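You operate a simulated robot arm through the tools that you are given. There is no shell and no other tool.

You are at the controls of a simulated robot arm. One attempt, no reset.

TASK
Start the game: shelf strip, console and screen on, game input, volume at 3.
Fine: wait till the game shows on the small screen.

Only the result counts: the job must be done as asked and must still hold three seconds after the hand-in. Knocking over, shifting, dropping, spilling or breaking anything else fails it.

THE ROBOT
A 6-joint arm with a two-finger parallel gripper, fixed in place. Base frame: the origin is on the floor under the middle of its stand, x ahead of it, y to its left, z up; the work surface is at about z = 0.74. Readings come in m, degrees, newtons and seconds.
With the tool pointing down near the work surface it reaches from about 0.26 to 0.68 m from the base axis. Its first joint turns from -66.0 to 66.0 degrees. Payload 2.9 kg.
The TCP is the grasp point between the finger pads, 0.03 m short of the fingertips. In the tool frame z runs along the fingers and y along their closing line. The gripper opens to 0.11 m. The fingers are 0.02 m wide and 0.01 m thick; the gripper's body (0.048 by 0.112 m) begins 0.055 m behind the TCP.
Orientation is that of the tool frame in the base frame, as a unit quaternion [x, y, z, w]. With the fingers straight down and closing along the base's y, the tool's x points along the base's -x, its y along +y and its z along -z.

THE INTERFACE
- The arm moves only by the tool apply_moves. Its argument "series" is a list of rows, each a list of 3 entries, a list of its own where there are three numbers: the shift along the base's x, y, z in m, then the turn, a rotation vector about the base's x, y, z in degrees, then the gripper command, from -1 (shut) to 1 (fully open), values between in proportion. In form: [[[tx, ty, tz], [ax, ay, az], gripper], ...]. A call has 1 to 20 rows; each row is the pose to reach, as a shift and turn from the pose commanded when the call began. Each row takes 0.2 s and may step no farther than 0.05 m and 8.6 degrees from the row before; otherwise, or with a gripper value out of range, the whole call is refused. A pose out of reach is approached as far as the arm can. The call stops where the force on the tool passes 40 N (or 10 N more than at its start, if that is more) or the arm is blocked; 0.2 s more then pass. Each finger travels about 0.108 m/s and halts on what it meets, pressing with about 35 N; the grip force reading is that of the motor and also rises with nothing between the fingers. The clock runs only during rows and for 0.2 s after the last one: add rows that repeat a pose to give the fingers time. It gives the time, the measured TCP pose, the force on the tool (base axes), the opening and the grip force at its end, in the units of the frame above (readings bear some noise), with the torque about the TCP (base axes, N m) and any sound that the robot's microphone picked up.
- Cameras (640 x 400 px; columns grow to the right, rows downward): "scene" is fixed at [0.0835, 0.4449, 1.3763]; the picture's right is [-0.67, -0.74, 0.00], its down [-0.47, 0.43, -0.77] and it looks along [0.57, -0.52, -0.64] (base axes); focal length 310 px, centre (320, 200). "wrist" rides on the gripper at [0.072, 0.017, -0.103] in the tool frame; the picture's right is [-0.23, 0.97, 0.00], its down [-0.76, -0.18, -0.62] and it looks along [-0.61, -0.14, 0.78] (tool axes); focal length 222 px, centre (320, 200). There is no depth. A picture from a camera that has moved, and an enlarged one, comes with that camera's place and axes in the base frame and with its lens.
- get_image(camera): a new picture of that camera. No time passes.
- inspect(camera, box): a new picture of the part [left, top, right, bottom] of that camera's present view, enlarged. No time passes.
- hand_in(): hands the job in; it is judged then, once.

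Places have to be worked out from the pictures, the camera data and where the tool is seen. Open the gripper and draw the arm clear of the work before you hand the job in, unless the task says otherwise.

The tools are called after "Call:" as name(argument=value, ...) on one line, values as JSON. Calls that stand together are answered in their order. apply_moves: Moves the arm, as the interface text tells. Its arguments: {"type":"object","properties":{"series":{"type":"array"}},"required":["series"]} The other tools are called the same way: get_image (camera) takes a picture; inspect (camera, box) takes an enlarged picture of a part of a camera's view; hand_in () hands the job in.

At the start:

```text
clock: 0.0
ee_pos: [0.3798, 0.0545, 1.0766]
tcp_rot: [0.0, 1.0, 0.0, 0.0]
wrist_force: [-0.9, 0.2, 0.2]
ft_torque: [-0.02, 0.02, -0.02]
opening: 0.1098
grasp_force: 0.1
```

scene: 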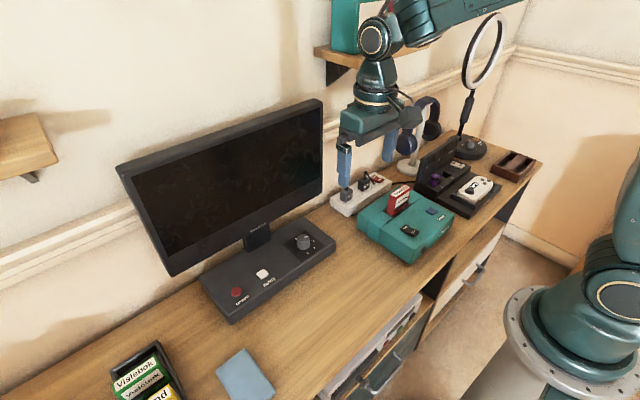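
wrist: 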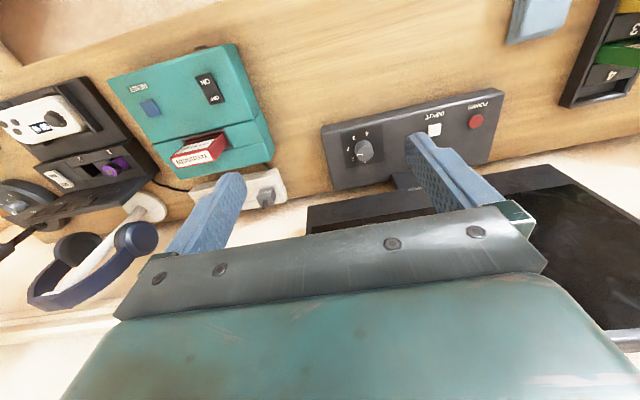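

The first pictures show a monitor with POWER and INPUT buttons and a dial, a teal console with a cartridge, and a power strip behind it. I'll enlarge each of these before moving.

Call:
inspect(camera="scene", box=[320, 150, 480, 270])

Call:
inspect(camera="scene", box=[190, 210, 350, 330])

Call:
inspect(camera="scene", box=[390, 120, 550, 230])

Call:
inspect(camera="wrist", box=[310, 80, 520, 200])

Call:
inspect(camera="wrist", box=[100, 40, 300, 220])

Call:
inspect(camera="wrist", box=[0, 70, 180, 250])

```text
3.33 times, centred on (400, 210) of scene
camera zoom: at [0.0835, 0.4449, 1.3763], right [-0.67, -0.74, 0.0], down [-0.47, 0.43, -0.77], along [0.57, -0.52, -0.64], focal length 1035 px, centre (53, 167)
```

zoom: 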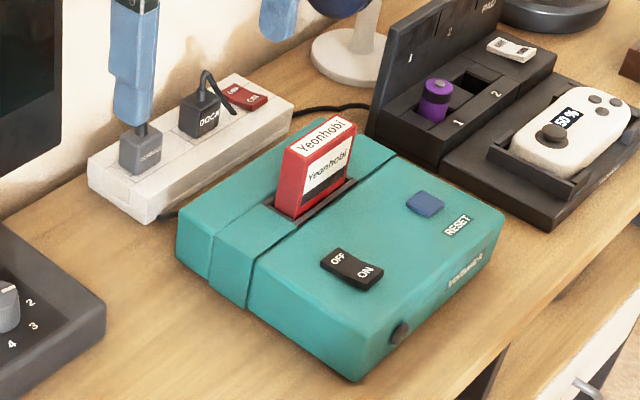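

```text
3.33 times, centred on (270, 270) of scene
camera zoom: at [0.0835, 0.4449, 1.3763], right [-0.67, -0.74, 0.0], down [-0.47, 0.43, -0.77], along [0.57, -0.52, -0.64], focal length 1035 px, centre (487, -33)
```

zoom: 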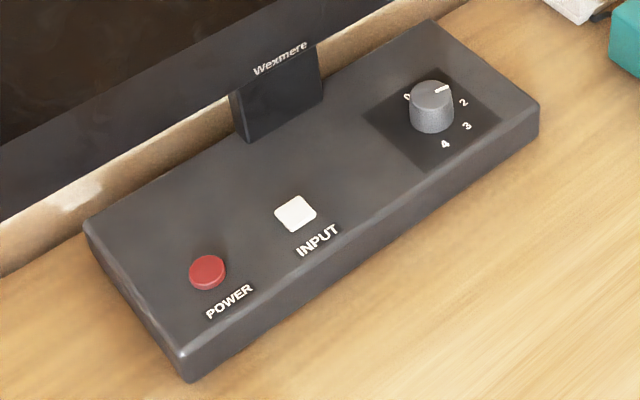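

```text
3.64 times, centred on (470, 175) of scene
camera zoom: at [0.0835, 0.4449, 1.3763], right [-0.67, -0.74, 0.0], down [-0.47, 0.43, -0.77], along [0.57, -0.52, -0.64], focal length 1129 px, centre (-226, 291)
```

zoom: 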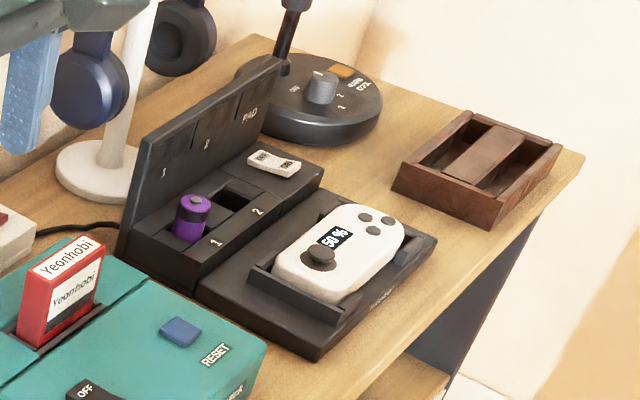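

```text
3.05 times, centred on (415, 140) of wrist
camera zoom: at [0.3079, 0.0728, 1.1773], right [0.23, 0.97, 0.0], down [0.76, -0.18, 0.62], along [0.61, -0.14, -0.78], focal length 677 px, centre (30, 383)
```

zoom: 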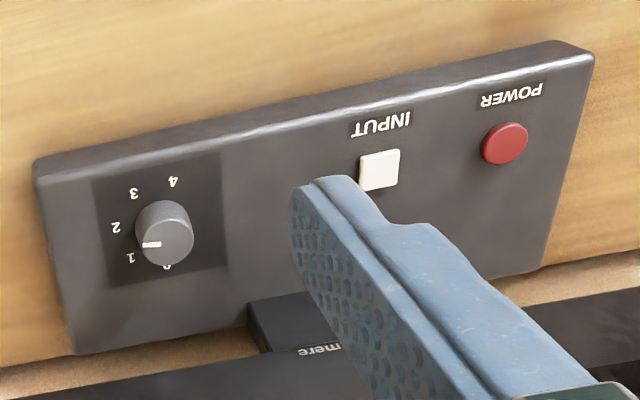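

```text
2.22 times, centred on (200, 130) of wrist
camera zoom: at [0.3079, 0.0728, 1.1773], right [0.23, 0.97, 0.0], down [0.76, -0.18, 0.62], along [0.61, -0.14, -0.78], focal length 494 px, centre (587, 356)
```

zoom: 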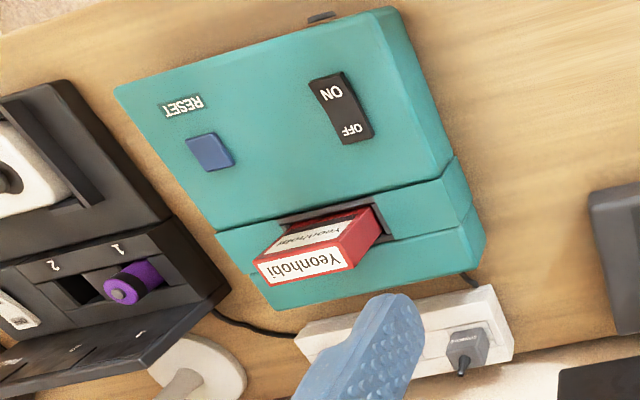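

```text
2.22 times, centred on (90, 160) of wrist
camera zoom: at [0.3079, 0.0728, 1.1773], right [0.23, 0.97, 0.0], down [0.76, -0.18, 0.62], along [0.61, -0.14, -0.78], focal length 494 px, centre (831, 289)
```

zoom: 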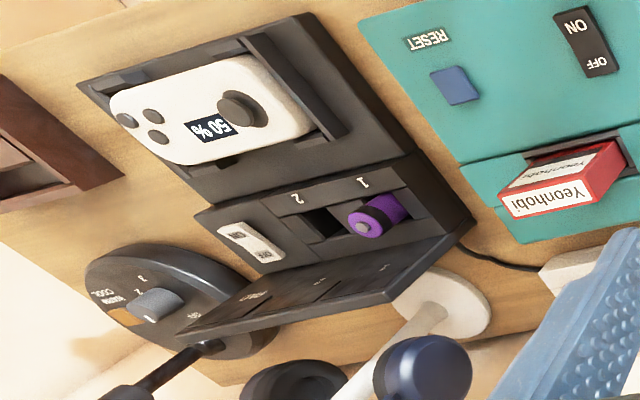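

Before moving I need to know which object is the "shelf strip" and how its plugs are labelled. I'll enlarge the strip, both shelves and the cartridge tray.

Call:
inspect(camera="scene", box=[325, 160, 405, 220])

Call:
inspect(camera="scene", box=[300, 0, 540, 150])

Call:
inspect(camera="scene", box=[80, 310, 300, 400])

Call:
inspect(camera="scene", box=[320, 230, 520, 400])

Call:
inspect(camera="wrist", box=[180, 150, 300, 230])

Call:
inspect(camera="wrist", box=[330, 110, 400, 170])

```text
6.67 times, centred on (365, 190) of scene
camera zoom: at [0.0835, 0.4449, 1.3763], right [-0.67, -0.74, 0.0], down [-0.47, 0.43, -0.77], along [0.57, -0.52, -0.64], focal length 2070 px, centre (20, 267)
```

zoom: 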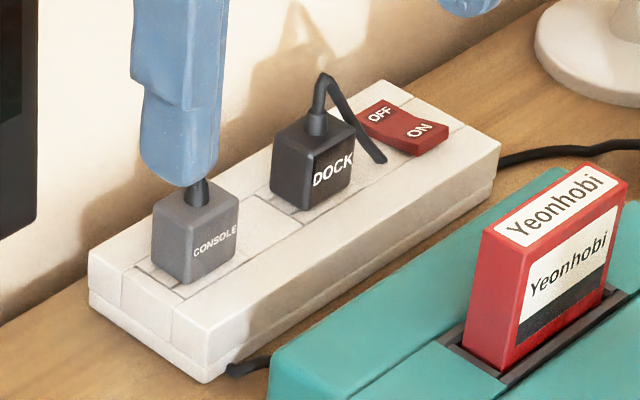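

```text
2.67 times, centred on (420, 75) of scene
camera zoom: at [0.0835, 0.4449, 1.3763], right [-0.67, -0.74, 0.0], down [-0.47, 0.43, -0.77], along [0.57, -0.52, -0.64], focal length 828 px, centre (53, 533)
```

zoom: 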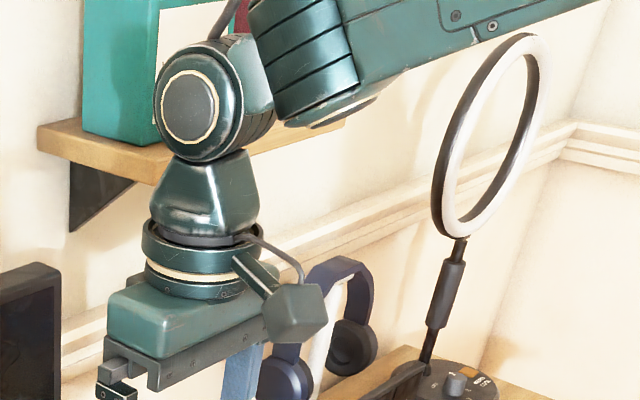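

```text
2.91 times, centred on (190, 355) of scene
camera zoom: at [0.0835, 0.4449, 1.3763], right [-0.67, -0.74, 0.0], down [-0.47, 0.43, -0.77], along [0.57, -0.52, -0.64], focal length 903 px, centre (698, -251)
```

zoom: 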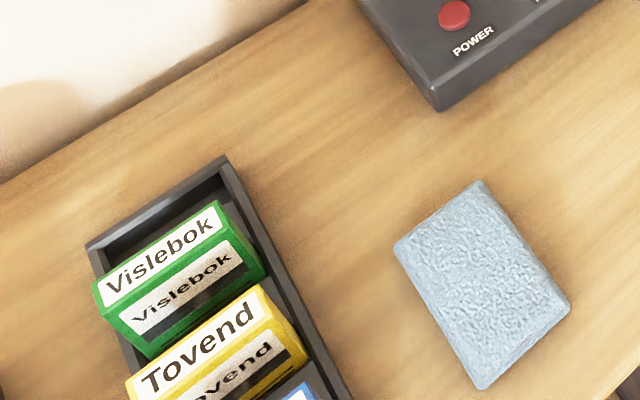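

```text
2.35 times, centred on (420, 315) of scene
camera zoom: at [0.0835, 0.4449, 1.3763], right [-0.67, -0.74, 0.0], down [-0.47, 0.43, -0.77], along [0.57, -0.52, -0.64], focal length 731 px, centre (85, -71)
```

zoom: 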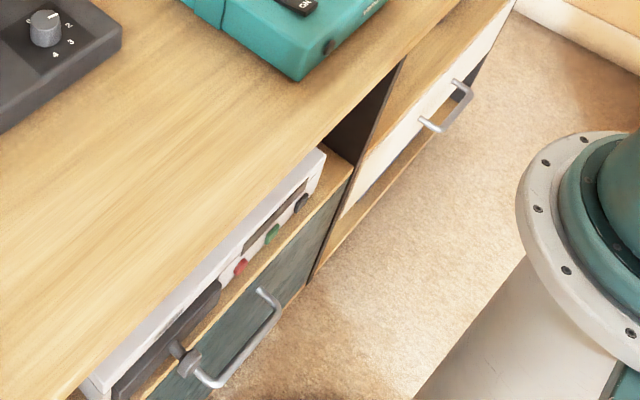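

```text
5.00 times, centred on (240, 190) of wrist
camera zoom: at [0.3079, 0.0728, 1.1773], right [0.23, 0.97, 0.0], down [0.76, -0.18, 0.62], along [0.61, -0.14, -0.78], focal length 1111 px, centre (720, 250)
```

zoom: 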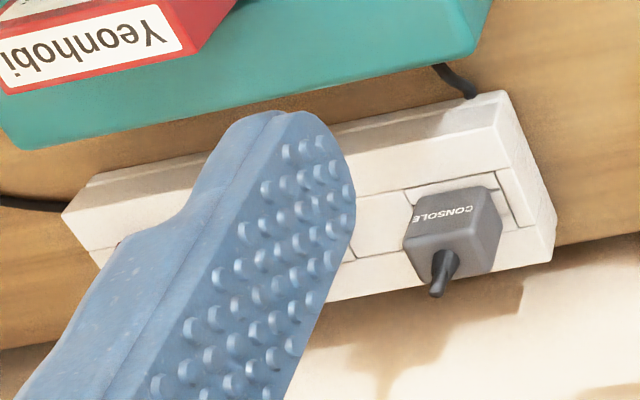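

```text
6.67 times, centred on (365, 140) of wrist
camera zoom: at [0.3079, 0.0728, 1.1773], right [0.23, 0.97, 0.0], down [0.76, -0.18, 0.62], along [0.61, -0.14, -0.78], focal length 1481 px, centre (20, 600)
```

zoom: 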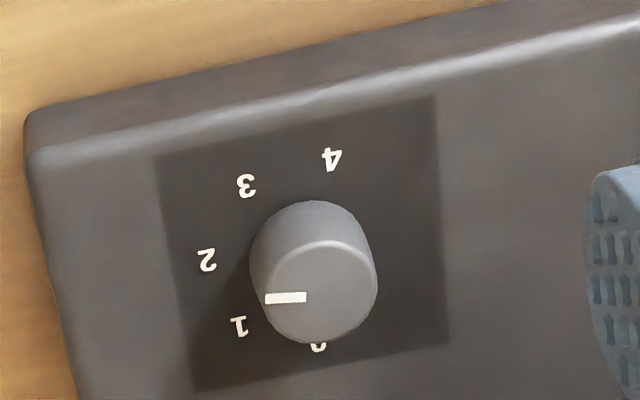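

The strip carries the CONSOLE and DOCK plugs, and its red rocker is at about (0.57, -0.258, 0.78) with the ON end towards the robot. A cable arches over from the DOCK plug, and the wall shelf sits above at z≈1.18. I'll move sideways at height for a closer wrist view of the console and strip.

Call:
apply_moves(series=[[[0, -0.045, 0], [0, 0, 0], 1], [[0, -0.09, 0], [0, 0, 0], 1], [[0, -0.135, 0], [0, 0, 0], 1], [[0, -0.18, 0], [0, 0, 0], 1], [[0, -0.225, -0.02], [0, 0, 0], 1], [[0, -0.26, -0.06], [0, 0, 0], 1], [[0, -0.26, -0.06], [0, 0, 0], 1]])

```text
refused: row 6 steps farther than a row can; nothing moved
```

The last step came to 0.053 m, just over the limit. I'll send it again with smaller steps.

Call:
apply_moves(series=[[[0, -0.045, 0], [0, 0, 0], 1], [[0, -0.09, 0], [0, 0, 0], 1], [[0, -0.135, 0], [0, 0, 0], 1], [[0, -0.18, 0], [0, 0, 0], 1], [[0, -0.22, -0.02], [0, 0, 0], 1], [[0, -0.25, -0.05], [0, 0, 0], 1], [[0, -0.26, -0.06], [0, 0, 0], 1], [[0, -0.26, -0.06], [0, 0, 0], 1]])

Call:
get_image(camera="wrist")

Call:
get_image(camera="scene")

```text
clock: 1.8
ee_pos: [0.3801, -0.2046, 1.0167]
tcp_rot: [0.0, 1.0, 0.001, -0.001]
wrist_force: [0.5, -0.8, 0.3]
ft_torque: [-0.01, 0.0, -0.01]
opening: 0.1099
grasp_force: 0.1
```

```text
taken
camera wrist: at [0.3071, -0.1866, 1.1185], right [0.23, 0.97, 0.0], down [0.76, -0.18, 0.62], along [0.61, -0.14, -0.78], focal length 222 px, centre (320, 200)
```

wrist: 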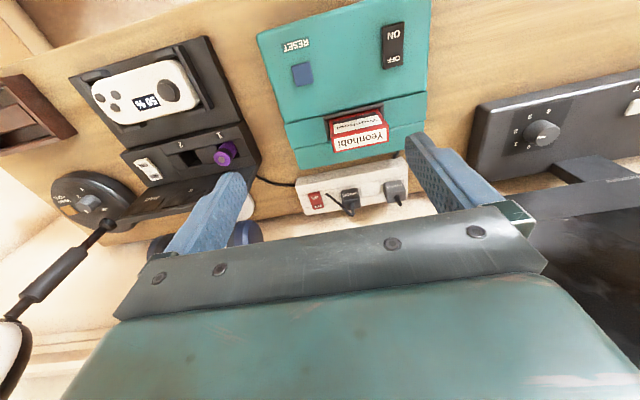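

```text
taken
```

scene: 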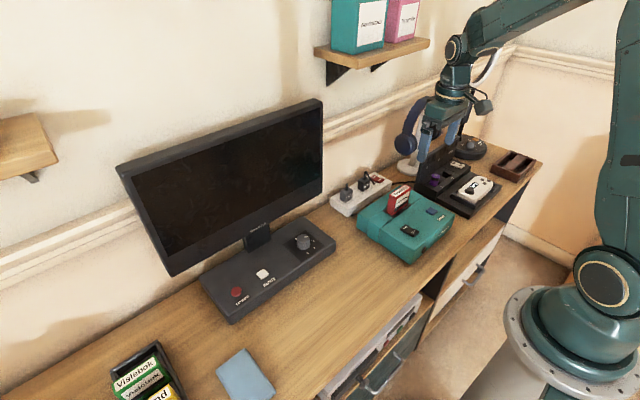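

Both views are clear now. I'll zoom in on the strip rocker, the console rocker, the shelf and the headphones to get positions.

Call:
inspect(camera="wrist", box=[285, 150, 425, 230])

Call:
inspect(camera="wrist", box=[250, 0, 450, 170])

Call:
inspect(camera="scene", box=[300, 0, 460, 100])

Call:
inspect(camera="scene", box=[330, 150, 410, 215])

Call:
inspect(camera="scene", box=[380, 80, 500, 180])

Call:
inspect(camera="wrist", box=[500, 80, 600, 160])

```text
4.57 times, centred on (355, 190) of wrist
camera zoom: at [0.3071, -0.1866, 1.1185], right [0.23, 0.97, 0.0], down [0.76, -0.18, 0.62], along [0.61, -0.14, -0.78], focal length 1015 px, centre (160, 246)
```

zoom: 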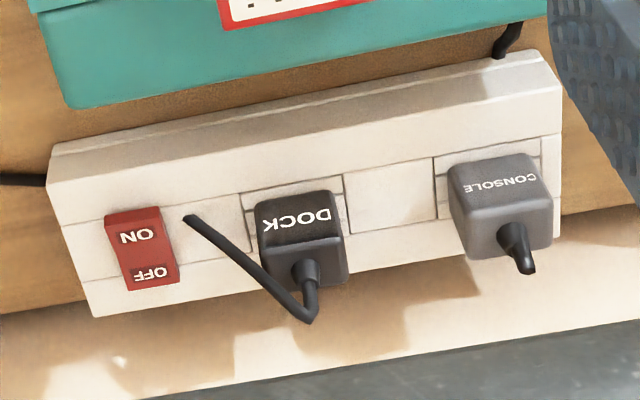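

```text
2.35 times, centred on (350, 85) of wrist
camera zoom: at [0.3071, -0.1866, 1.1185], right [0.23, 0.97, 0.0], down [0.76, -0.18, 0.62], along [0.61, -0.14, -0.78], focal length 523 px, centre (249, 471)
```

zoom: 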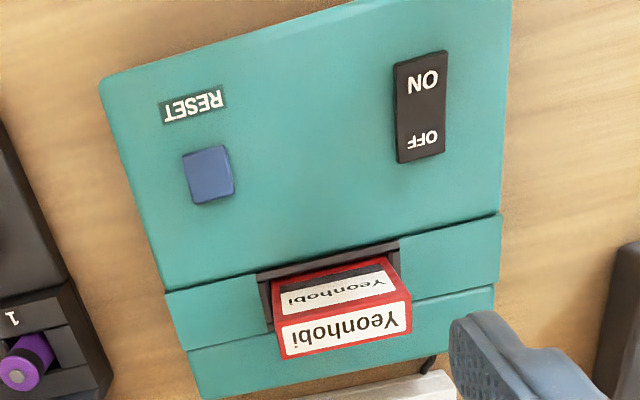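

```text
4.00 times, centred on (380, 50) of scene
camera zoom: at [0.0835, 0.4449, 1.3763], right [-0.67, -0.74, 0.0], down [-0.47, 0.43, -0.77], along [0.57, -0.52, -0.64], focal length 1242 px, centre (80, 800)
```

zoom: 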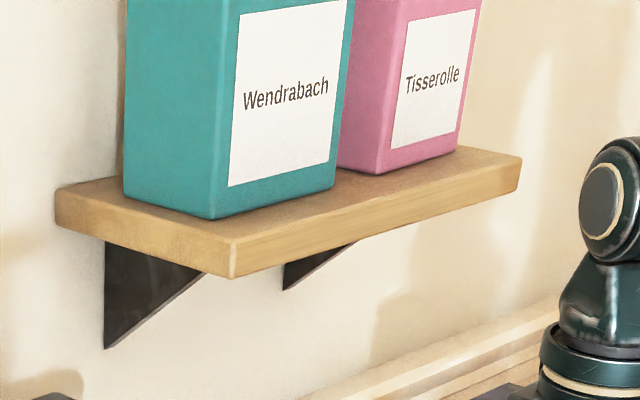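

```text
6.15 times, centred on (370, 182) of scene
camera zoom: at [0.0835, 0.4449, 1.3763], right [-0.67, -0.74, 0.0], down [-0.47, 0.43, -0.77], along [0.57, -0.52, -0.64], focal length 1911 px, centre (12, 308)
```

zoom: 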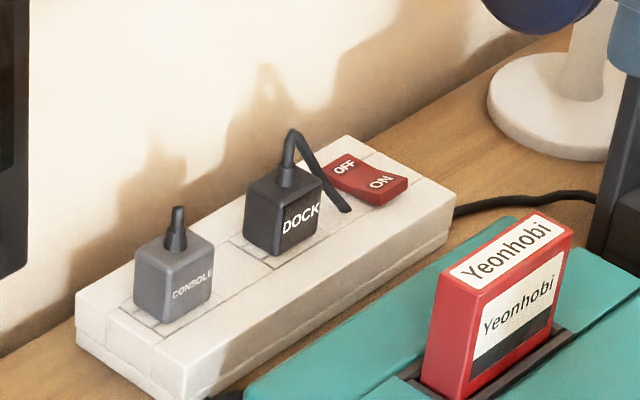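

```text
4.00 times, centred on (440, 130) of scene
camera zoom: at [0.0835, 0.4449, 1.3763], right [-0.67, -0.74, 0.0], down [-0.47, 0.43, -0.77], along [0.57, -0.52, -0.64], focal length 1242 px, centre (-160, 480)
```

zoom: 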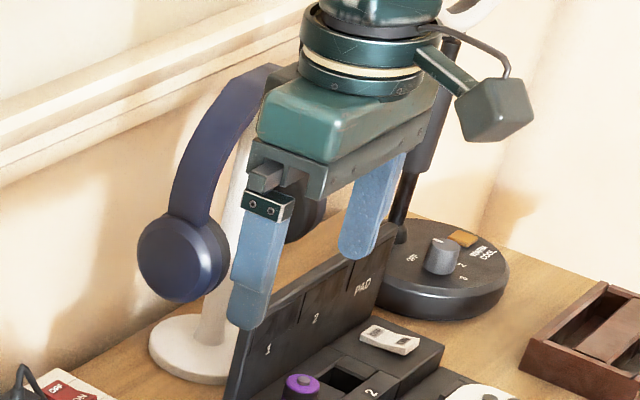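

```text
5.00 times, centred on (550, 120) of wrist
camera zoom: at [0.3071, -0.1866, 1.1185], right [0.23, 0.97, 0.0], down [0.76, -0.18, 0.62], along [0.61, -0.14, -0.78], focal length 1111 px, centre (-830, 600)
```

zoom: 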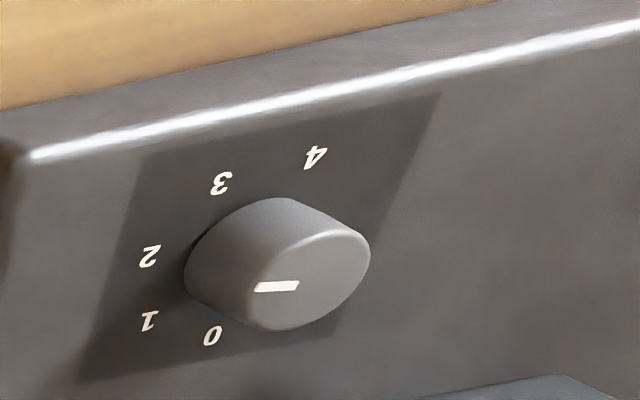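

The strip rocker comes out at (0.572, -0.256, 0.778). Its raised ON half spans x 0.552–0.572, so the strip is off. The cable stub ends at y≈-0.233, the wall is at x≈0.63 and the shelf underside at z≈1.18. I'll close the gripper and lower in front of the strip, clear of the cartridge at y -0.13 to -0.20.

Call:
apply_moves(series=[[[0.0, -0.03, -0.03], [0, 0, 0], -1], [[0.01, -0.0544, -0.065], [0, 0, 0], -1], [[0.02, -0.0544, -0.105], [0, 0, 0], -1], [[0.03, -0.0544, -0.14], [0, 0, 0], -1], [[0.03, -0.0544, -0.14], [0, 0, 0], -1], [[0.03, -0.0544, -0.14], [0, 0, 0], -1]])

Call:
get_image(camera="scene")

Call:
get_image(camera="wrist")

```text
clock: 3.2
ee_pos: [0.4104, -0.259, 0.8763]
tcp_rot: [0.0, 1.0, 0.0, 0.0]
wrist_force: [0.9, 0.3, 0.4]
ft_torque: [0.01, 0.0, -0.03]
opening: 0.0
grasp_force: 35.4
```

```text
taken
```

scene: 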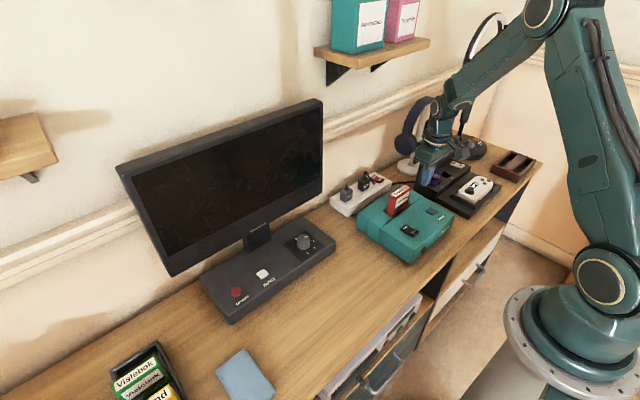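

```text
taken
camera wrist: at [0.337, -0.2418, 0.9773], right [0.23, 0.97, 0.0], down [0.76, -0.18, 0.62], along [0.61, -0.14, -0.78], focal length 222 px, centre (320, 200)
```

wrist: 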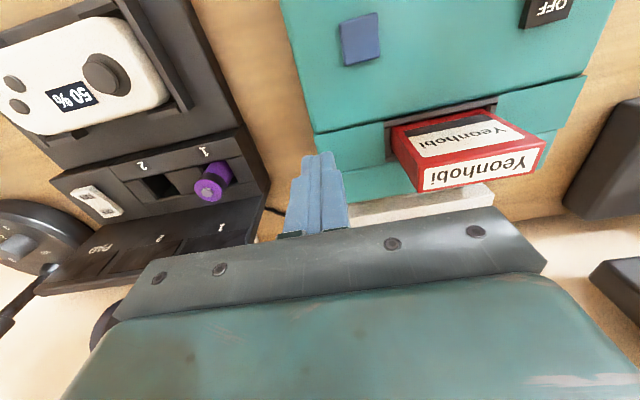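

The fingers are closed and in line with the gap beside the cartridge. I'll go forward under the shelf to above the ON end of the strip rocker, keeping the tips at about z 0.84.

Call:
apply_moves(series=[[[0.04, 0, 0], [0, 0, 0], -1], [[0.08, 0, 0], [0, 0, 0], -1], [[0.12, 0, -0.005], [0, 0, 0], -1], [[0.147, 0, -0.01], [0, 0, 0], -1], [[0.147, 0, -0.01], [0, 0, 0], -1]])

Call:
get_image(camera="wrist")

Call:
inspect(camera="scene", box=[320, 40, 520, 220])

```text
clock: 4.4
ee_pos: [0.5575, -0.2595, 0.8644]
tcp_rot: [0.0, 1.0, 0.0, 0.0]
wrist_force: [0.6, -0.3, 0.3]
ft_torque: [0.03, 0.01, 0.0]
opening: 0.0
grasp_force: 34.6
```

```text
taken
camera wrist: at [0.4842, -0.2423, 0.9654], right [0.23, 0.97, 0.0], down [0.76, -0.18, 0.62], along [0.61, -0.14, -0.78], focal length 222 px, centre (320, 200)
```

wrist: 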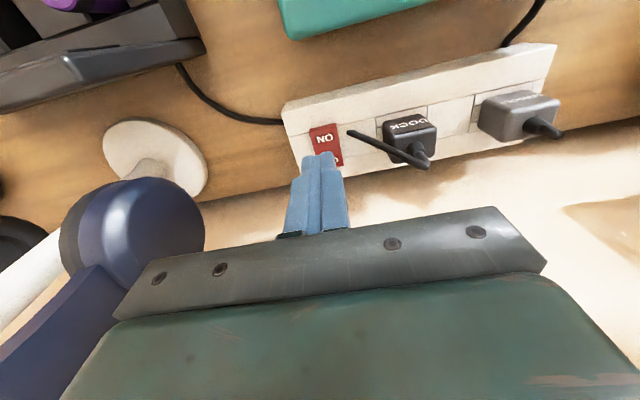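

```text
2.22 times, centred on (420, 130) of scene
camera zoom: at [0.0835, 0.4449, 1.3763], right [-0.67, -0.74, 0.0], down [-0.47, 0.43, -0.77], along [0.57, -0.52, -0.64], focal length 690 px, centre (98, 356)
```

zoom: 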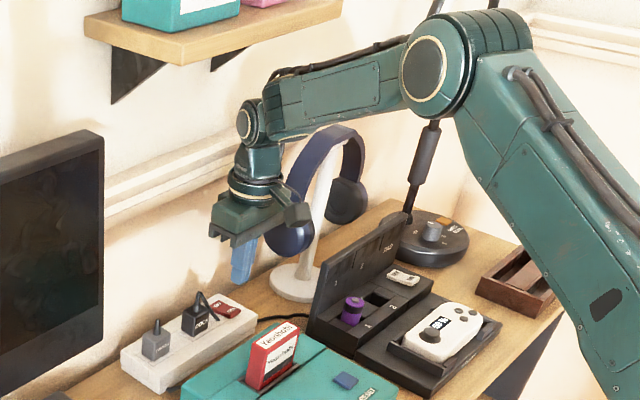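

The finger is over the rocker, with the headphone cup about 2.5 cm off the gripper body and the cable stub clear. I'll lower slowly onto the ON end.

Call:
apply_moves(series=[[[0, 0, -0.025], [0, 0, 0], -1], [[0, 0, -0.042], [0, 0, 0], -1], [[0, 0, -0.047], [0, 0, 0], -1], [[0, 0, -0.05], [0, 0, 0], -1], [[0, 0, -0.053], [0, 0, 0], -1], [[0, 0, -0.056], [0, 0, 0], -1], [[0, 0, -0.059], [0, 0, 0], -1]])

Call:
get_image(camera="wrist")

Call:
inspect(camera="scene", box=[320, 120, 460, 220])

```text
clock: 6.0
ee_pos: [0.5575, -0.2593, 0.8125]
tcp_rot: [0.0, 1.0, 0.0, 0.0]
wrist_force: [-3.0, 0.2, 5.7]
ft_torque: [0.04, 0.0, 0.01]
opening: 0.0001
grasp_force: 34.7
stopped in row 7: the force on the tool passed its limit at 46 N (the readings are from after the stop); the commanded pose is now the measured one
```

```text
taken
camera wrist: at [0.4854, -0.2413, 0.9137], right [0.23, 0.97, 0.0], down [0.76, -0.18, 0.62], along [0.61, -0.14, -0.78], focal length 222 px, centre (320, 200)
```

wrist: 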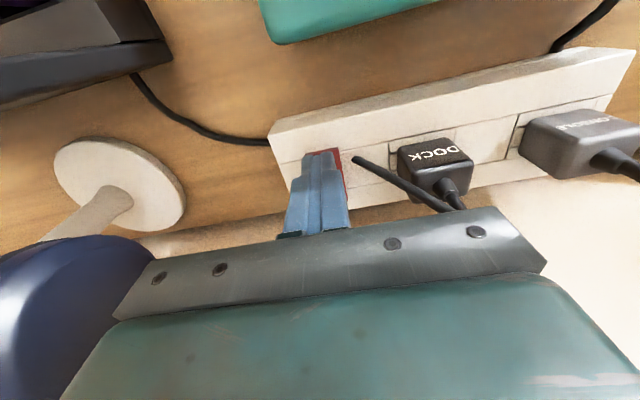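

```text
4.00 times, centred on (390, 170) of scene
camera zoom: at [0.0833, 0.445, 1.3763], right [-0.67, -0.74, 0.0], down [-0.47, 0.43, -0.77], along [0.57, -0.52, -0.64], focal length 1242 px, centre (40, 320)
```

zoom: 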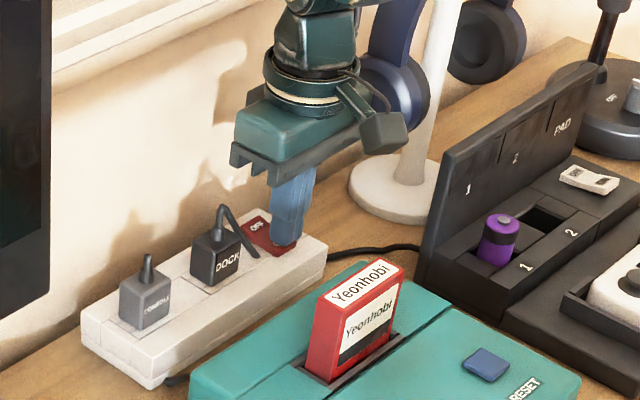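

The force limit tripped at 46 N with the tip at about z 0.7825, and no sound was reported. I'll raise straight up and check the rocker.

Call:
apply_moves(series=[[[0, 0, 0.02], [0, 0, 0], -1], [[0, 0, 0.05], [0, 0, 0], -1], [[0, 0, 0.05], [0, 0, 0], -1]])

Call:
inspect(camera="scene", box=[345, 160, 405, 200])

Call:
inspect(camera="wrist", box=[280, 90, 400, 190])

```text
clock: 6.8
ee_pos: [0.5609, -0.2617, 0.8646]
tcp_rot: [-0.001, 1.0, 0.0, 0.0]
wrist_force: [0.2, -0.1, 0.7]
ft_torque: [-0.02, -0.01, -0.04]
opening: 0.0
grasp_force: 34.9
```

```text
10.00 times, centred on (375, 180) of scene
camera zoom: at [0.0835, 0.4449, 1.3763], right [-0.67, -0.74, 0.0], down [-0.47, 0.43, -0.77], along [0.57, -0.52, -0.64], focal length 3105 px, centre (-230, 400)
```

zoom: 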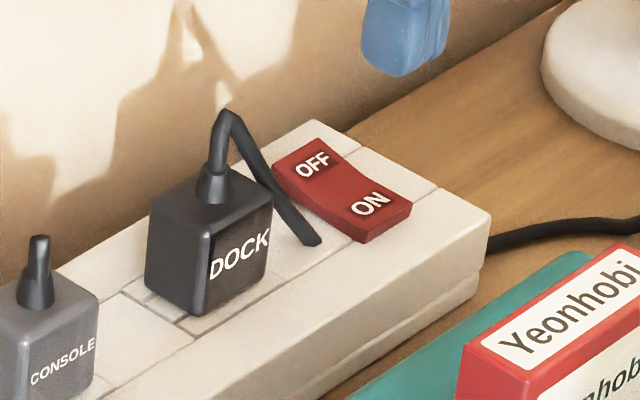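

```text
4.00 times, centred on (340, 140) of wrist
camera zoom: at [0.4878, -0.2435, 0.9655], right [0.23, 0.97, 0.0], down [0.76, -0.18, 0.62], along [0.61, -0.14, -0.78], focal length 888 px, centre (240, 440)
```

zoom: 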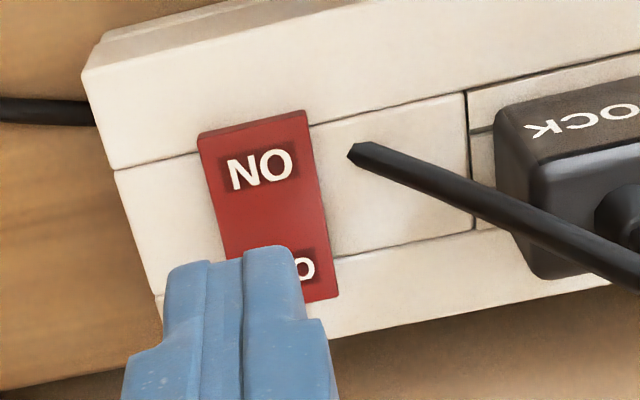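

The rocker's ON end is still up, so it did not toggle. Before retrying I'll check that the headphones and cable weren't touched, and view the rocker's position from here.

Call:
inspect(camera="scene", box=[380, 80, 500, 180])

Call:
get_image(camera="wrist")

```text
4.00 times, centred on (440, 130) of scene
camera zoom: at [0.0835, 0.4449, 1.3763], right [-0.67, -0.74, 0.0], down [-0.47, 0.43, -0.77], along [0.57, -0.52, -0.64], focal length 1242 px, centre (-160, 480)
```

zoom: 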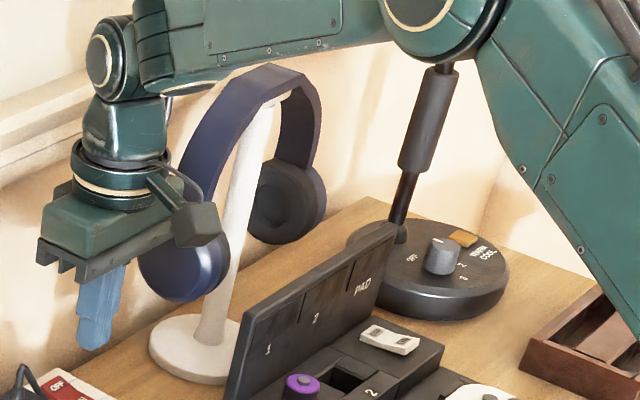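

```text
taken
camera wrist: at [0.4878, -0.2435, 0.9655], right [0.23, 0.97, 0.0], down [0.76, -0.18, 0.62], along [0.61, -0.14, -0.78], focal length 222 px, centre (320, 200)
```

wrist: 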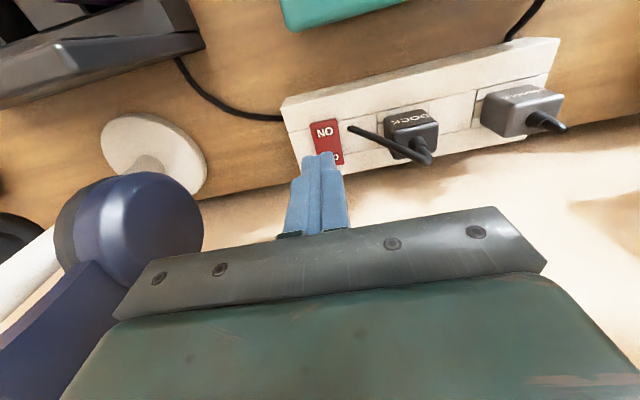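

The headphones, plugs and cable are where they were. I'll retry 7 mm nearer the outer ON edge for more leverage, using finer steps.

Call:
apply_moves(series=[[[-0.008, 0.004, -0.01], [0, 0, 0], -1], [[-0.008, 0.004, -0.035], [0, 0, 0], -1], [[-0.008, 0.004, -0.045], [0, 0, 0], -1], [[-0.008, 0.004, -0.047], [0, 0, 0], -1], [[-0.008, 0.004, -0.048], [0, 0, 0], -1], [[-0.008, 0.004, -0.049], [0, 0, 0], -1], [[-0.008, 0.004, -0.05], [0, 0, 0], -1], [[-0.008, 0.004, -0.051], [0, 0, 0], -1]])

```text
clock: 8.6
ee_pos: [0.55, -0.2541, 0.8117]
tcp_rot: [0.0, 1.0, 0.0, 0.0]
wrist_force: [-0.6, 1.7, 6.3]
ft_torque: [0.05, -0.01, -0.07]
opening: 0.0002
grasp_force: 35.3
```

There is light contact of 6 N at TCP z 0.8117, with the finger on the ON edge at x≈0.55. I'll keep pressing down 1 mm at a time.

Call:
apply_moves(series=[[[0, 0, -0.001], [0, 0, 0], -1], [[0, 0, -0.002], [0, 0, 0], -1], [[0, 0, -0.003], [0, 0, 0], -1], [[0, 0, -0.004], [0, 0, 0], -1]])

Call:
inspect(camera="scene", box=[345, 160, 405, 200])

```text
clock: 9.4
ee_pos: [0.5504, -0.2553, 0.81]
tcp_rot: [-0.001, 1.0, 0.0, 0.0]
wrist_force: [-3.1, 0.6, 5.5]
ft_torque: [0.04, 0.05, 0.04]
opening: 0.0
grasp_force: 34.6
stopped in row 4: the force on the tool passed its limit at 43 N (the readings are from after the stop); the commanded pose is now the measured one
```

```text
10.00 times, centred on (375, 180) of scene
camera zoom: at [0.0833, 0.445, 1.3763], right [-0.67, -0.74, 0.0], down [-0.47, 0.43, -0.77], along [0.57, -0.52, -0.64], focal length 3105 px, centre (-230, 400)
```

zoom: 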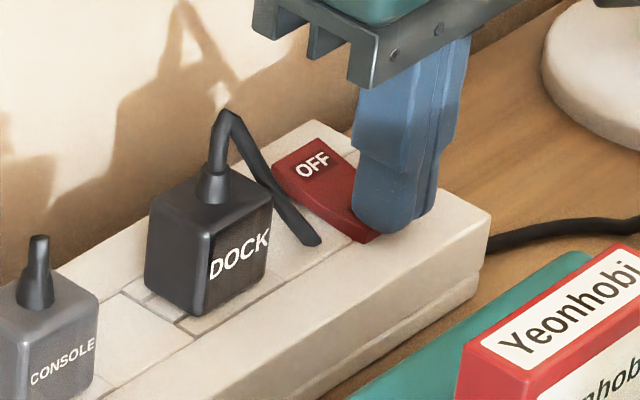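

It stopped again at 43 N after about 2 mm of travel. I'll lift and look at the rocker again.

Call:
apply_moves(series=[[[0, 0, 0.02], [0, 0, 0], -1], [[0, 0, 0.05], [0, 0, 0], -1], [[0, 0, 0.05], [0, 0, 0], -1]])

Call:
inspect(camera="scene", box=[345, 160, 405, 200])

Call:
inspect(camera="wrist", box=[280, 90, 400, 190])

```text
clock: 10.2
ee_pos: [0.5512, -0.2557, 0.8604]
tcp_rot: [-0.001, 1.0, 0.0, 0.0]
wrist_force: [-0.2, -0.1, 0.5]
ft_torque: [0.01, -0.01, -0.01]
opening: 0.0001
grasp_force: 35.3
```

```text
10.00 times, centred on (375, 180) of scene
camera zoom: at [0.0835, 0.4449, 1.3763], right [-0.67, -0.74, 0.0], down [-0.47, 0.43, -0.77], along [0.57, -0.52, -0.64], focal length 3105 px, centre (-230, 400)
```

zoom: 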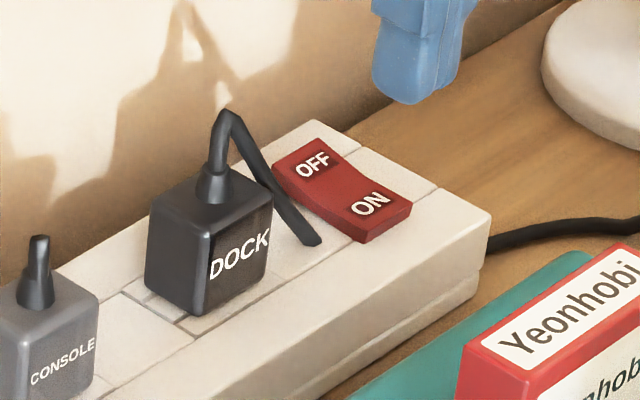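

```text
4.00 times, centred on (340, 140) of wrist
camera zoom: at [0.4781, -0.2377, 0.9624], right [0.23, 0.97, 0.0], down [0.76, -0.18, 0.62], along [0.61, -0.14, -0.78], focal length 888 px, centre (240, 440)
```

zoom: 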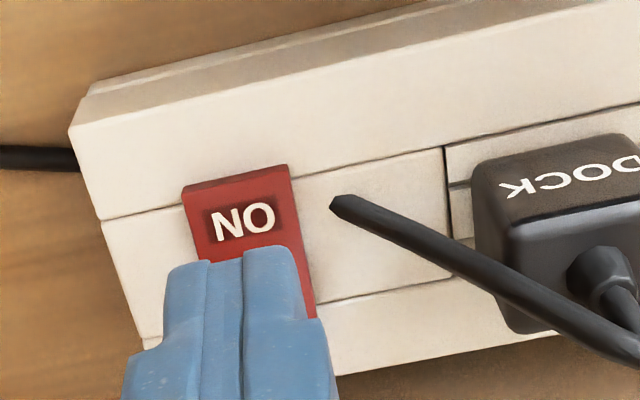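

The rocker looks the same after both presses, and the rigid stop suggests it may already have toggled on the first one. I'll repeat the crop I took before pressing and compare which end is raised.

Call:
inspect(camera="scene", box=[330, 150, 410, 215])

Call:
inspect(camera="scene", box=[366, 168, 396, 188])

Call:
inspect(camera="scene", box=[325, 160, 405, 220])

```text
6.15 times, centred on (370, 182) of scene
camera zoom: at [0.0835, 0.4449, 1.3763], right [-0.67, -0.74, 0.0], down [-0.47, 0.43, -0.77], along [0.57, -0.52, -0.64], focal length 1911 px, centre (12, 308)
```

zoom: 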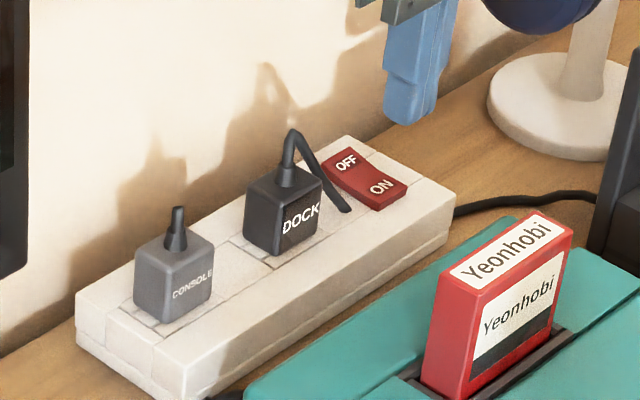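

```text
16.00 times, centred on (381, 178) of scene
camera zoom: at [0.0835, 0.4449, 1.3763], right [-0.67, -0.74, 0.0], down [-0.47, 0.43, -0.77], along [0.57, -0.52, -0.64], focal length 4968 px, centre (-656, 552)
```

zoom: 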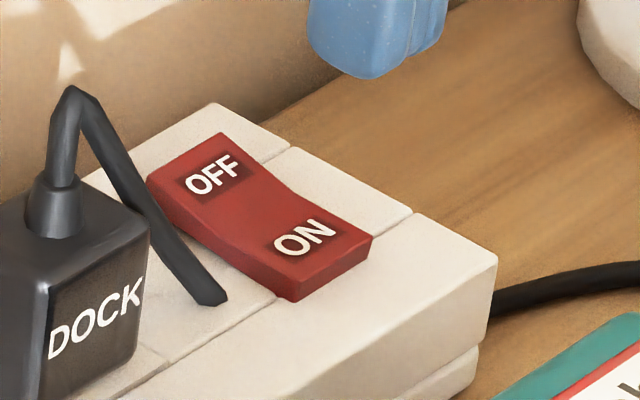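

```text
6.67 times, centred on (365, 190) of scene
camera zoom: at [0.0835, 0.4449, 1.3763], right [-0.67, -0.74, 0.0], down [-0.47, 0.43, -0.77], along [0.57, -0.52, -0.64], focal length 2070 px, centre (20, 267)
```

zoom: 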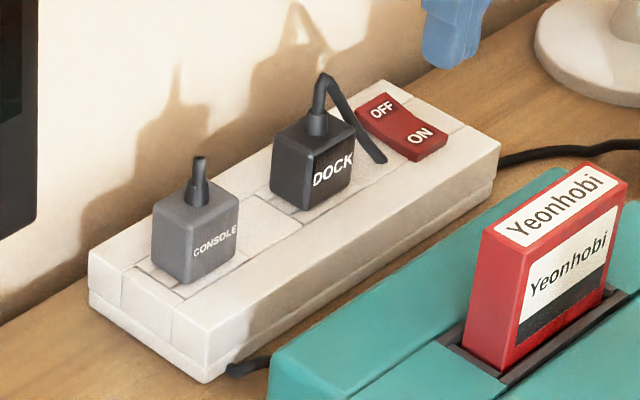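

In the matching crop the OFF end has moved up and the ON end down since before the press, so the strip is now on. I'll back out from under the shelf and go over the console's ON/OFF rocker at about (0.349, -0.1075), whose ON end is at x≈0.333.

Call:
apply_moves(series=[[[-0.045, 0, 0], [0, 0, 0], -1], [[-0.09, 0, 0], [0, 0, 0], -1], [[-0.135, 0, 0], [0, 0, 0], -1], [[-0.155, 0.01, 0.04], [0, 0, 0], -1], [[-0.175, 0.04, 0.07], [0, 0, 0], -1], [[-0.2, 0.08, 0.07], [0, 0, 0], -1], [[-0.218, 0.12, 0.07], [0, 0, 0], -1], [[-0.218, 0.148, 0.07], [0, 0, 0], -1], [[-0.218, 0.148, 0.07], [0, 0, 0], -1]])

Call:
get_image(camera="wrist")

Call:
inspect(camera="scene", box=[350, 180, 460, 270])

```text
clock: 12.2
ee_pos: [0.3315, -0.1066, 0.9293]
tcp_rot: [-0.001, 1.0, 0.0, 0.0]
wrist_force: [0.3, 0.0, -0.4]
ft_torque: [0.0, 0.0, 0.01]
opening: 0.0002
grasp_force: 35.4
```

```text
taken
camera wrist: at [0.2582, -0.0887, 1.0309], right [0.23, 0.97, 0.0], down [0.76, -0.18, 0.62], along [0.61, -0.14, -0.78], focal length 222 px, centre (320, 200)
```

wrist: 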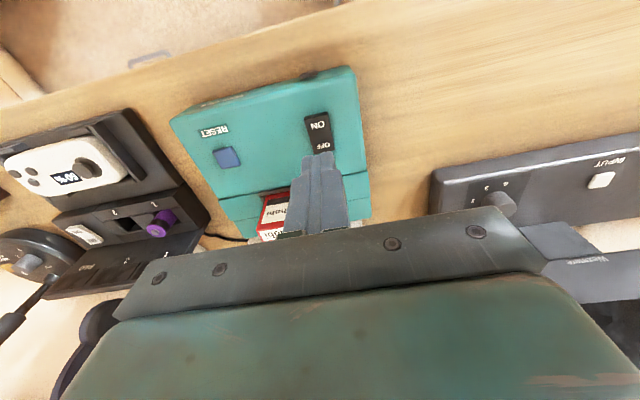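

```text
4.44 times, centred on (405, 225) of scene
camera zoom: at [0.0834, 0.4449, 1.3763], right [-0.67, -0.74, 0.0], down [-0.47, 0.43, -0.77], along [0.57, -0.52, -0.64], focal length 1380 px, centre (-58, 89)
```

zoom: 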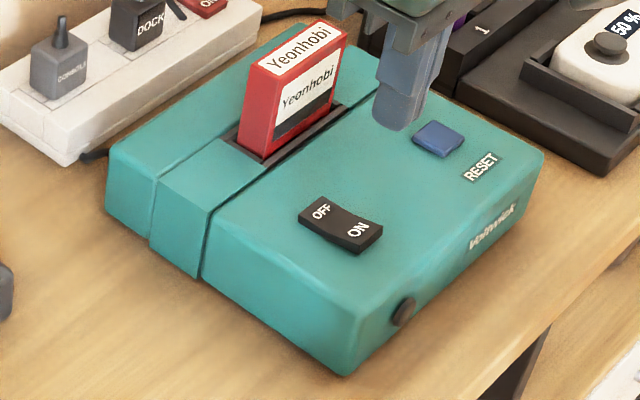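

The finger is above the console rocker's ON end, with the tip at z≈0.90 and the rocker at about 0.806. I'll lower in fine steps until it presses home.

Call:
apply_moves(series=[[[0, 0, -0.04], [0, 0, 0], -1], [[0, 0, -0.08], [0, 0, 0], -1], [[0, 0, -0.086], [0, 0, 0], -1], [[0, 0, -0.089], [0, 0, 0], -1], [[0, 0, -0.092], [0, 0, 0], -1], [[0, 0, -0.095], [0, 0, 0], -1], [[0, 0, -0.098], [0, 0, 0], -1], [[0, 0, -0.101], [0, 0, 0], -1], [[0, 0, -0.104], [0, 0, 0], -1]])

Call:
inspect(camera="scene", box=[350, 180, 460, 270])

```text
clock: 13.5
ee_pos: [0.3319, -0.1071, 0.8393]
tcp_rot: [-0.001, 1.0, 0.0, 0.001]
wrist_force: [-3.5, 0.0, 7.4]
ft_torque: [0.01, 0.02, 0.04]
opening: 0.0001
grasp_force: 35.4
stopped in row 6: the force on the tool passed its limit at 52 N (the readings are from after the stop); the commanded pose is now the measured one
```

```text
4.44 times, centred on (405, 225) of scene
camera zoom: at [0.0833, 0.4449, 1.3763], right [-0.67, -0.74, 0.0], down [-0.47, 0.43, -0.77], along [0.57, -0.52, -0.64], focal length 1380 px, centre (-58, 89)
```

zoom: 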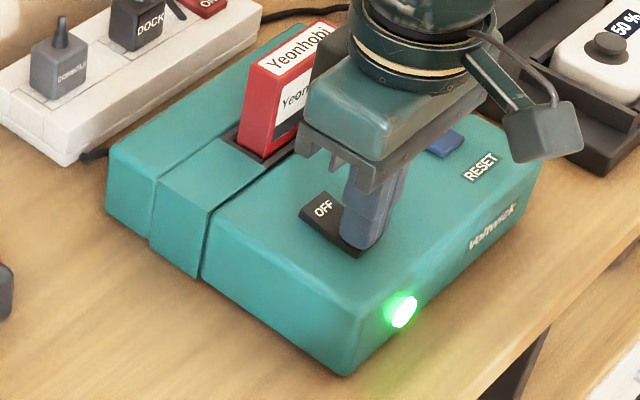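

The console's LED is green, so the console has power, which also confirms the strip is on. I'll lift off and move left in front of the monitor.

Call:
apply_moves(series=[[[0, 0, 0.04], [0, 0, 0], -1], [[0, 0, 0.085], [0, 0, 0], -1], [[0, 0.03, 0.12], [0, 0, 0], -1], [[0, 0.078, 0.13], [0, 0, 0], -1], [[0, 0.126, 0.13], [0, 0, 0], -1], [[0, 0.174, 0.13], [0, 0, 0], -1], [[0, 0.222, 0.13], [0, 0, 0], -1], [[0, 0.27, 0.13], [0, 0, 0], -1], [[0, 0.318, 0.13], [0, 0, 0], -1], [[0, 0.318, 0.13], [0, 0, 0], -1]])

Call:
get_image(camera="wrist")

Call:
get_image(camera="scene")

```text
clock: 15.7
ee_pos: [0.3314, 0.2122, 0.9661]
tcp_rot: [0.0, 1.0, 0.0, 0.001]
wrist_force: [-0.1, 0.0, 0.5]
ft_torque: [0.02, 0.0, -0.04]
opening: 0.0001
grasp_force: 35.1
```

```text
taken
camera wrist: at [0.2582, 0.2305, 1.0681], right [0.23, 0.97, 0.0], down [0.76, -0.18, 0.62], along [0.61, -0.14, -0.78], focal length 222 px, centre (320, 200)
```

wrist: 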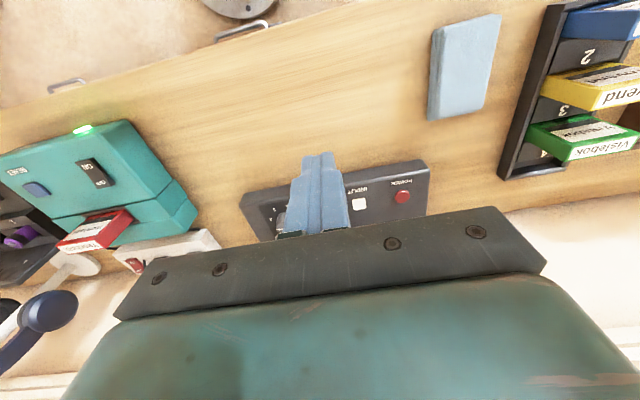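

```text
taken
```

scene: 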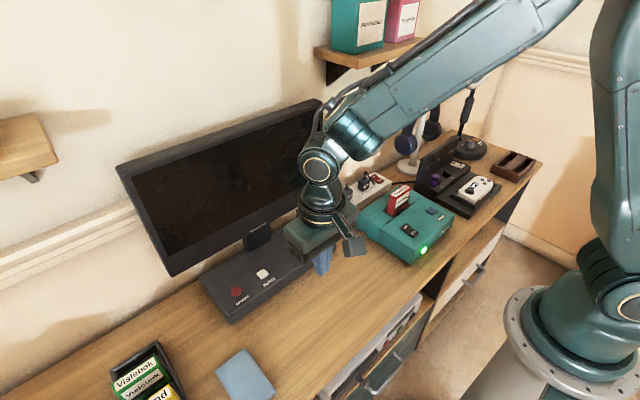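

The monitor base is in view. I'll zoom in on the POWER and INPUT buttons from both cameras to fix their positions.

Call:
inspect(camera="wrist", box=[330, 150, 440, 220])

Call:
inspect(camera="scene", box=[195, 220, 355, 330])

```text
5.71 times, centred on (385, 185) of wrist
camera zoom: at [0.2582, 0.2305, 1.0681], right [0.23, 0.97, 0.0], down [0.76, -0.18, 0.62], along [0.61, -0.14, -0.78], focal length 1269 px, centre (-51, 286)
```

zoom: 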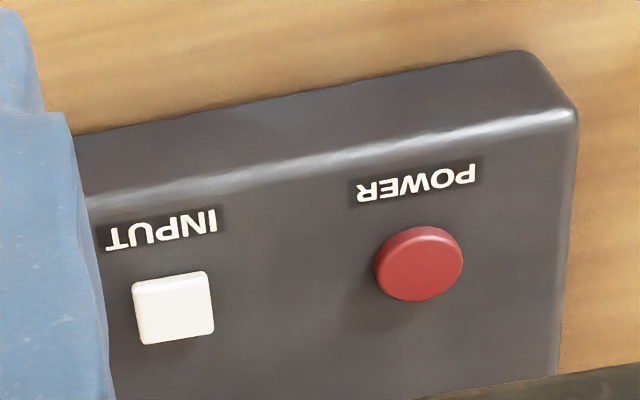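

```text
3.64 times, centred on (275, 275) of scene
camera zoom: at [0.0834, 0.4449, 1.3763], right [-0.67, -0.74, 0.0], down [-0.47, 0.43, -0.77], along [0.57, -0.52, -0.64], focal length 1129 px, centre (484, -73)
```

zoom: 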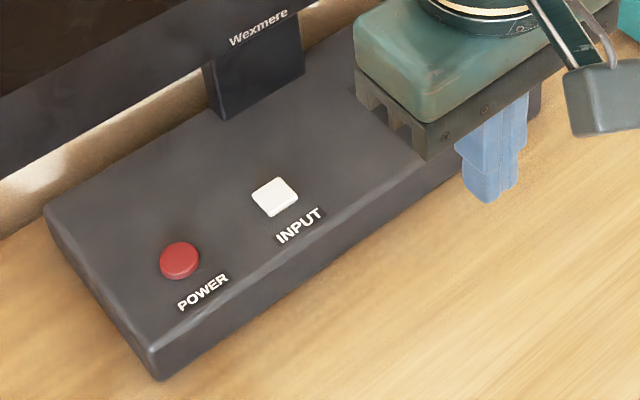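

POWER triangulates to (0.502, 0.312, 0.784) and INPUT to (0.505, 0.241, 0.78), with the panel front at x≈0.58. I'll move to above POWER.

Call:
apply_moves(series=[[[0.03, 0.02, -0.015], [0, 0, 0], -1], [[0.06, 0.04, -0.03], [0, 0, 0], -1], [[0.09, 0.06, -0.045], [0, 0, 0], -1], [[0.12, 0.08, -0.06], [0, 0, 0], -1], [[0.15, 0.095, -0.08], [0, 0, 0], -1], [[0.171, 0.1, -0.1], [0, 0, 0], -1], [[0.171, 0.1, -0.11], [0, 0, 0], -1], [[0.171, 0.1, -0.11], [0, 0, 0], -1]])

Call:
get_image(camera="wrist")

Call:
get_image(camera="scene")

```text
clock: 17.5
ee_pos: [0.5046, 0.3128, 0.8614]
tcp_rot: [-0.001, 1.0, 0.0, 0.001]
wrist_force: [-0.3, 0.2, -0.6]
ft_torque: [0.0, -0.04, 0.01]
opening: 0.0001
grasp_force: 35.0
```

```text
taken
camera wrist: at [0.4311, 0.3299, 0.9627], right [0.23, 0.97, 0.0], down [0.76, -0.18, 0.62], along [0.61, -0.14, -0.78], focal length 222 px, centre (320, 200)
```

wrist: 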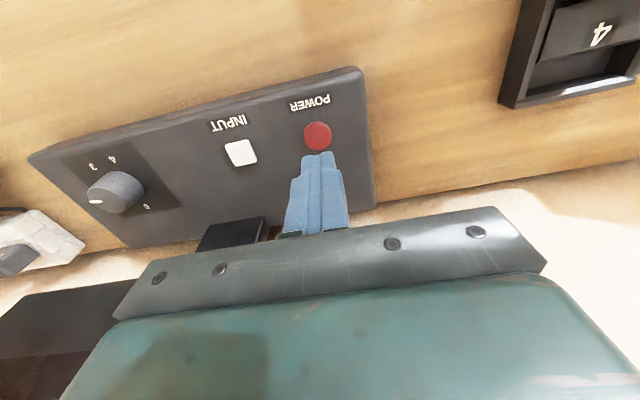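

```text
taken
```

scene: 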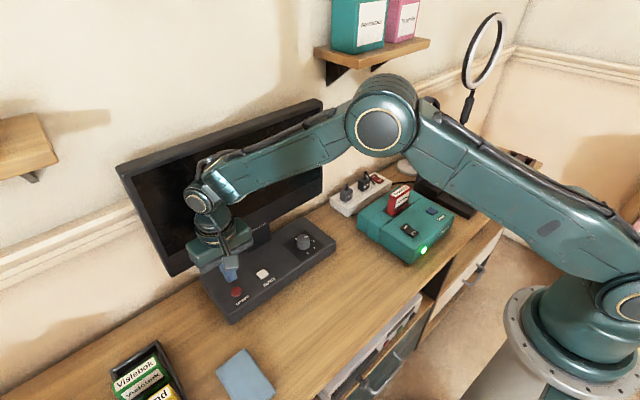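

The finger is directly above POWER, which this view puts at (0.5036, 0.312). I'll press it gently, once.

Call:
apply_moves(series=[[[0, 0, -0.03], [0, 0, 0], -1], [[0, 0, -0.042], [0, 0, 0], -1], [[0, 0, -0.045], [0, 0, 0], -1], [[0, 0, -0.047], [0, 0, 0], -1], [[0, 0, -0.049], [0, 0, 0], -1], [[0, 0, -0.051], [0, 0, 0], -1]])

Call:
get_image(camera="scene")

```text
clock: 18.9
ee_pos: [0.5041, 0.3122, 0.8109]
tcp_rot: [-0.002, 1.0, 0.0, 0.0]
wrist_force: [-11.6, -0.8, 23.5]
ft_torque: [-0.09, 0.41, -0.01]
opening: 0.0
grasp_force: 35.2
heard: click
```

```text
taken
```

scene: 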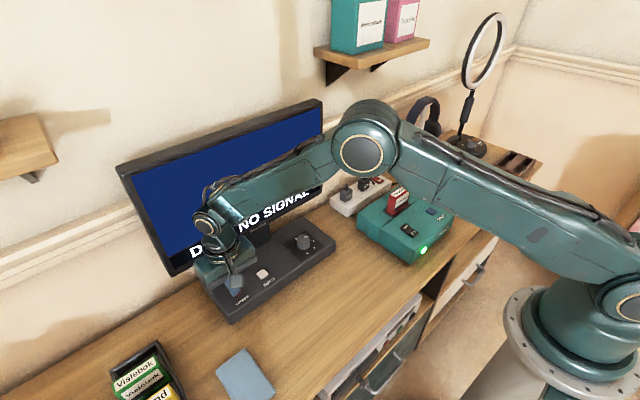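

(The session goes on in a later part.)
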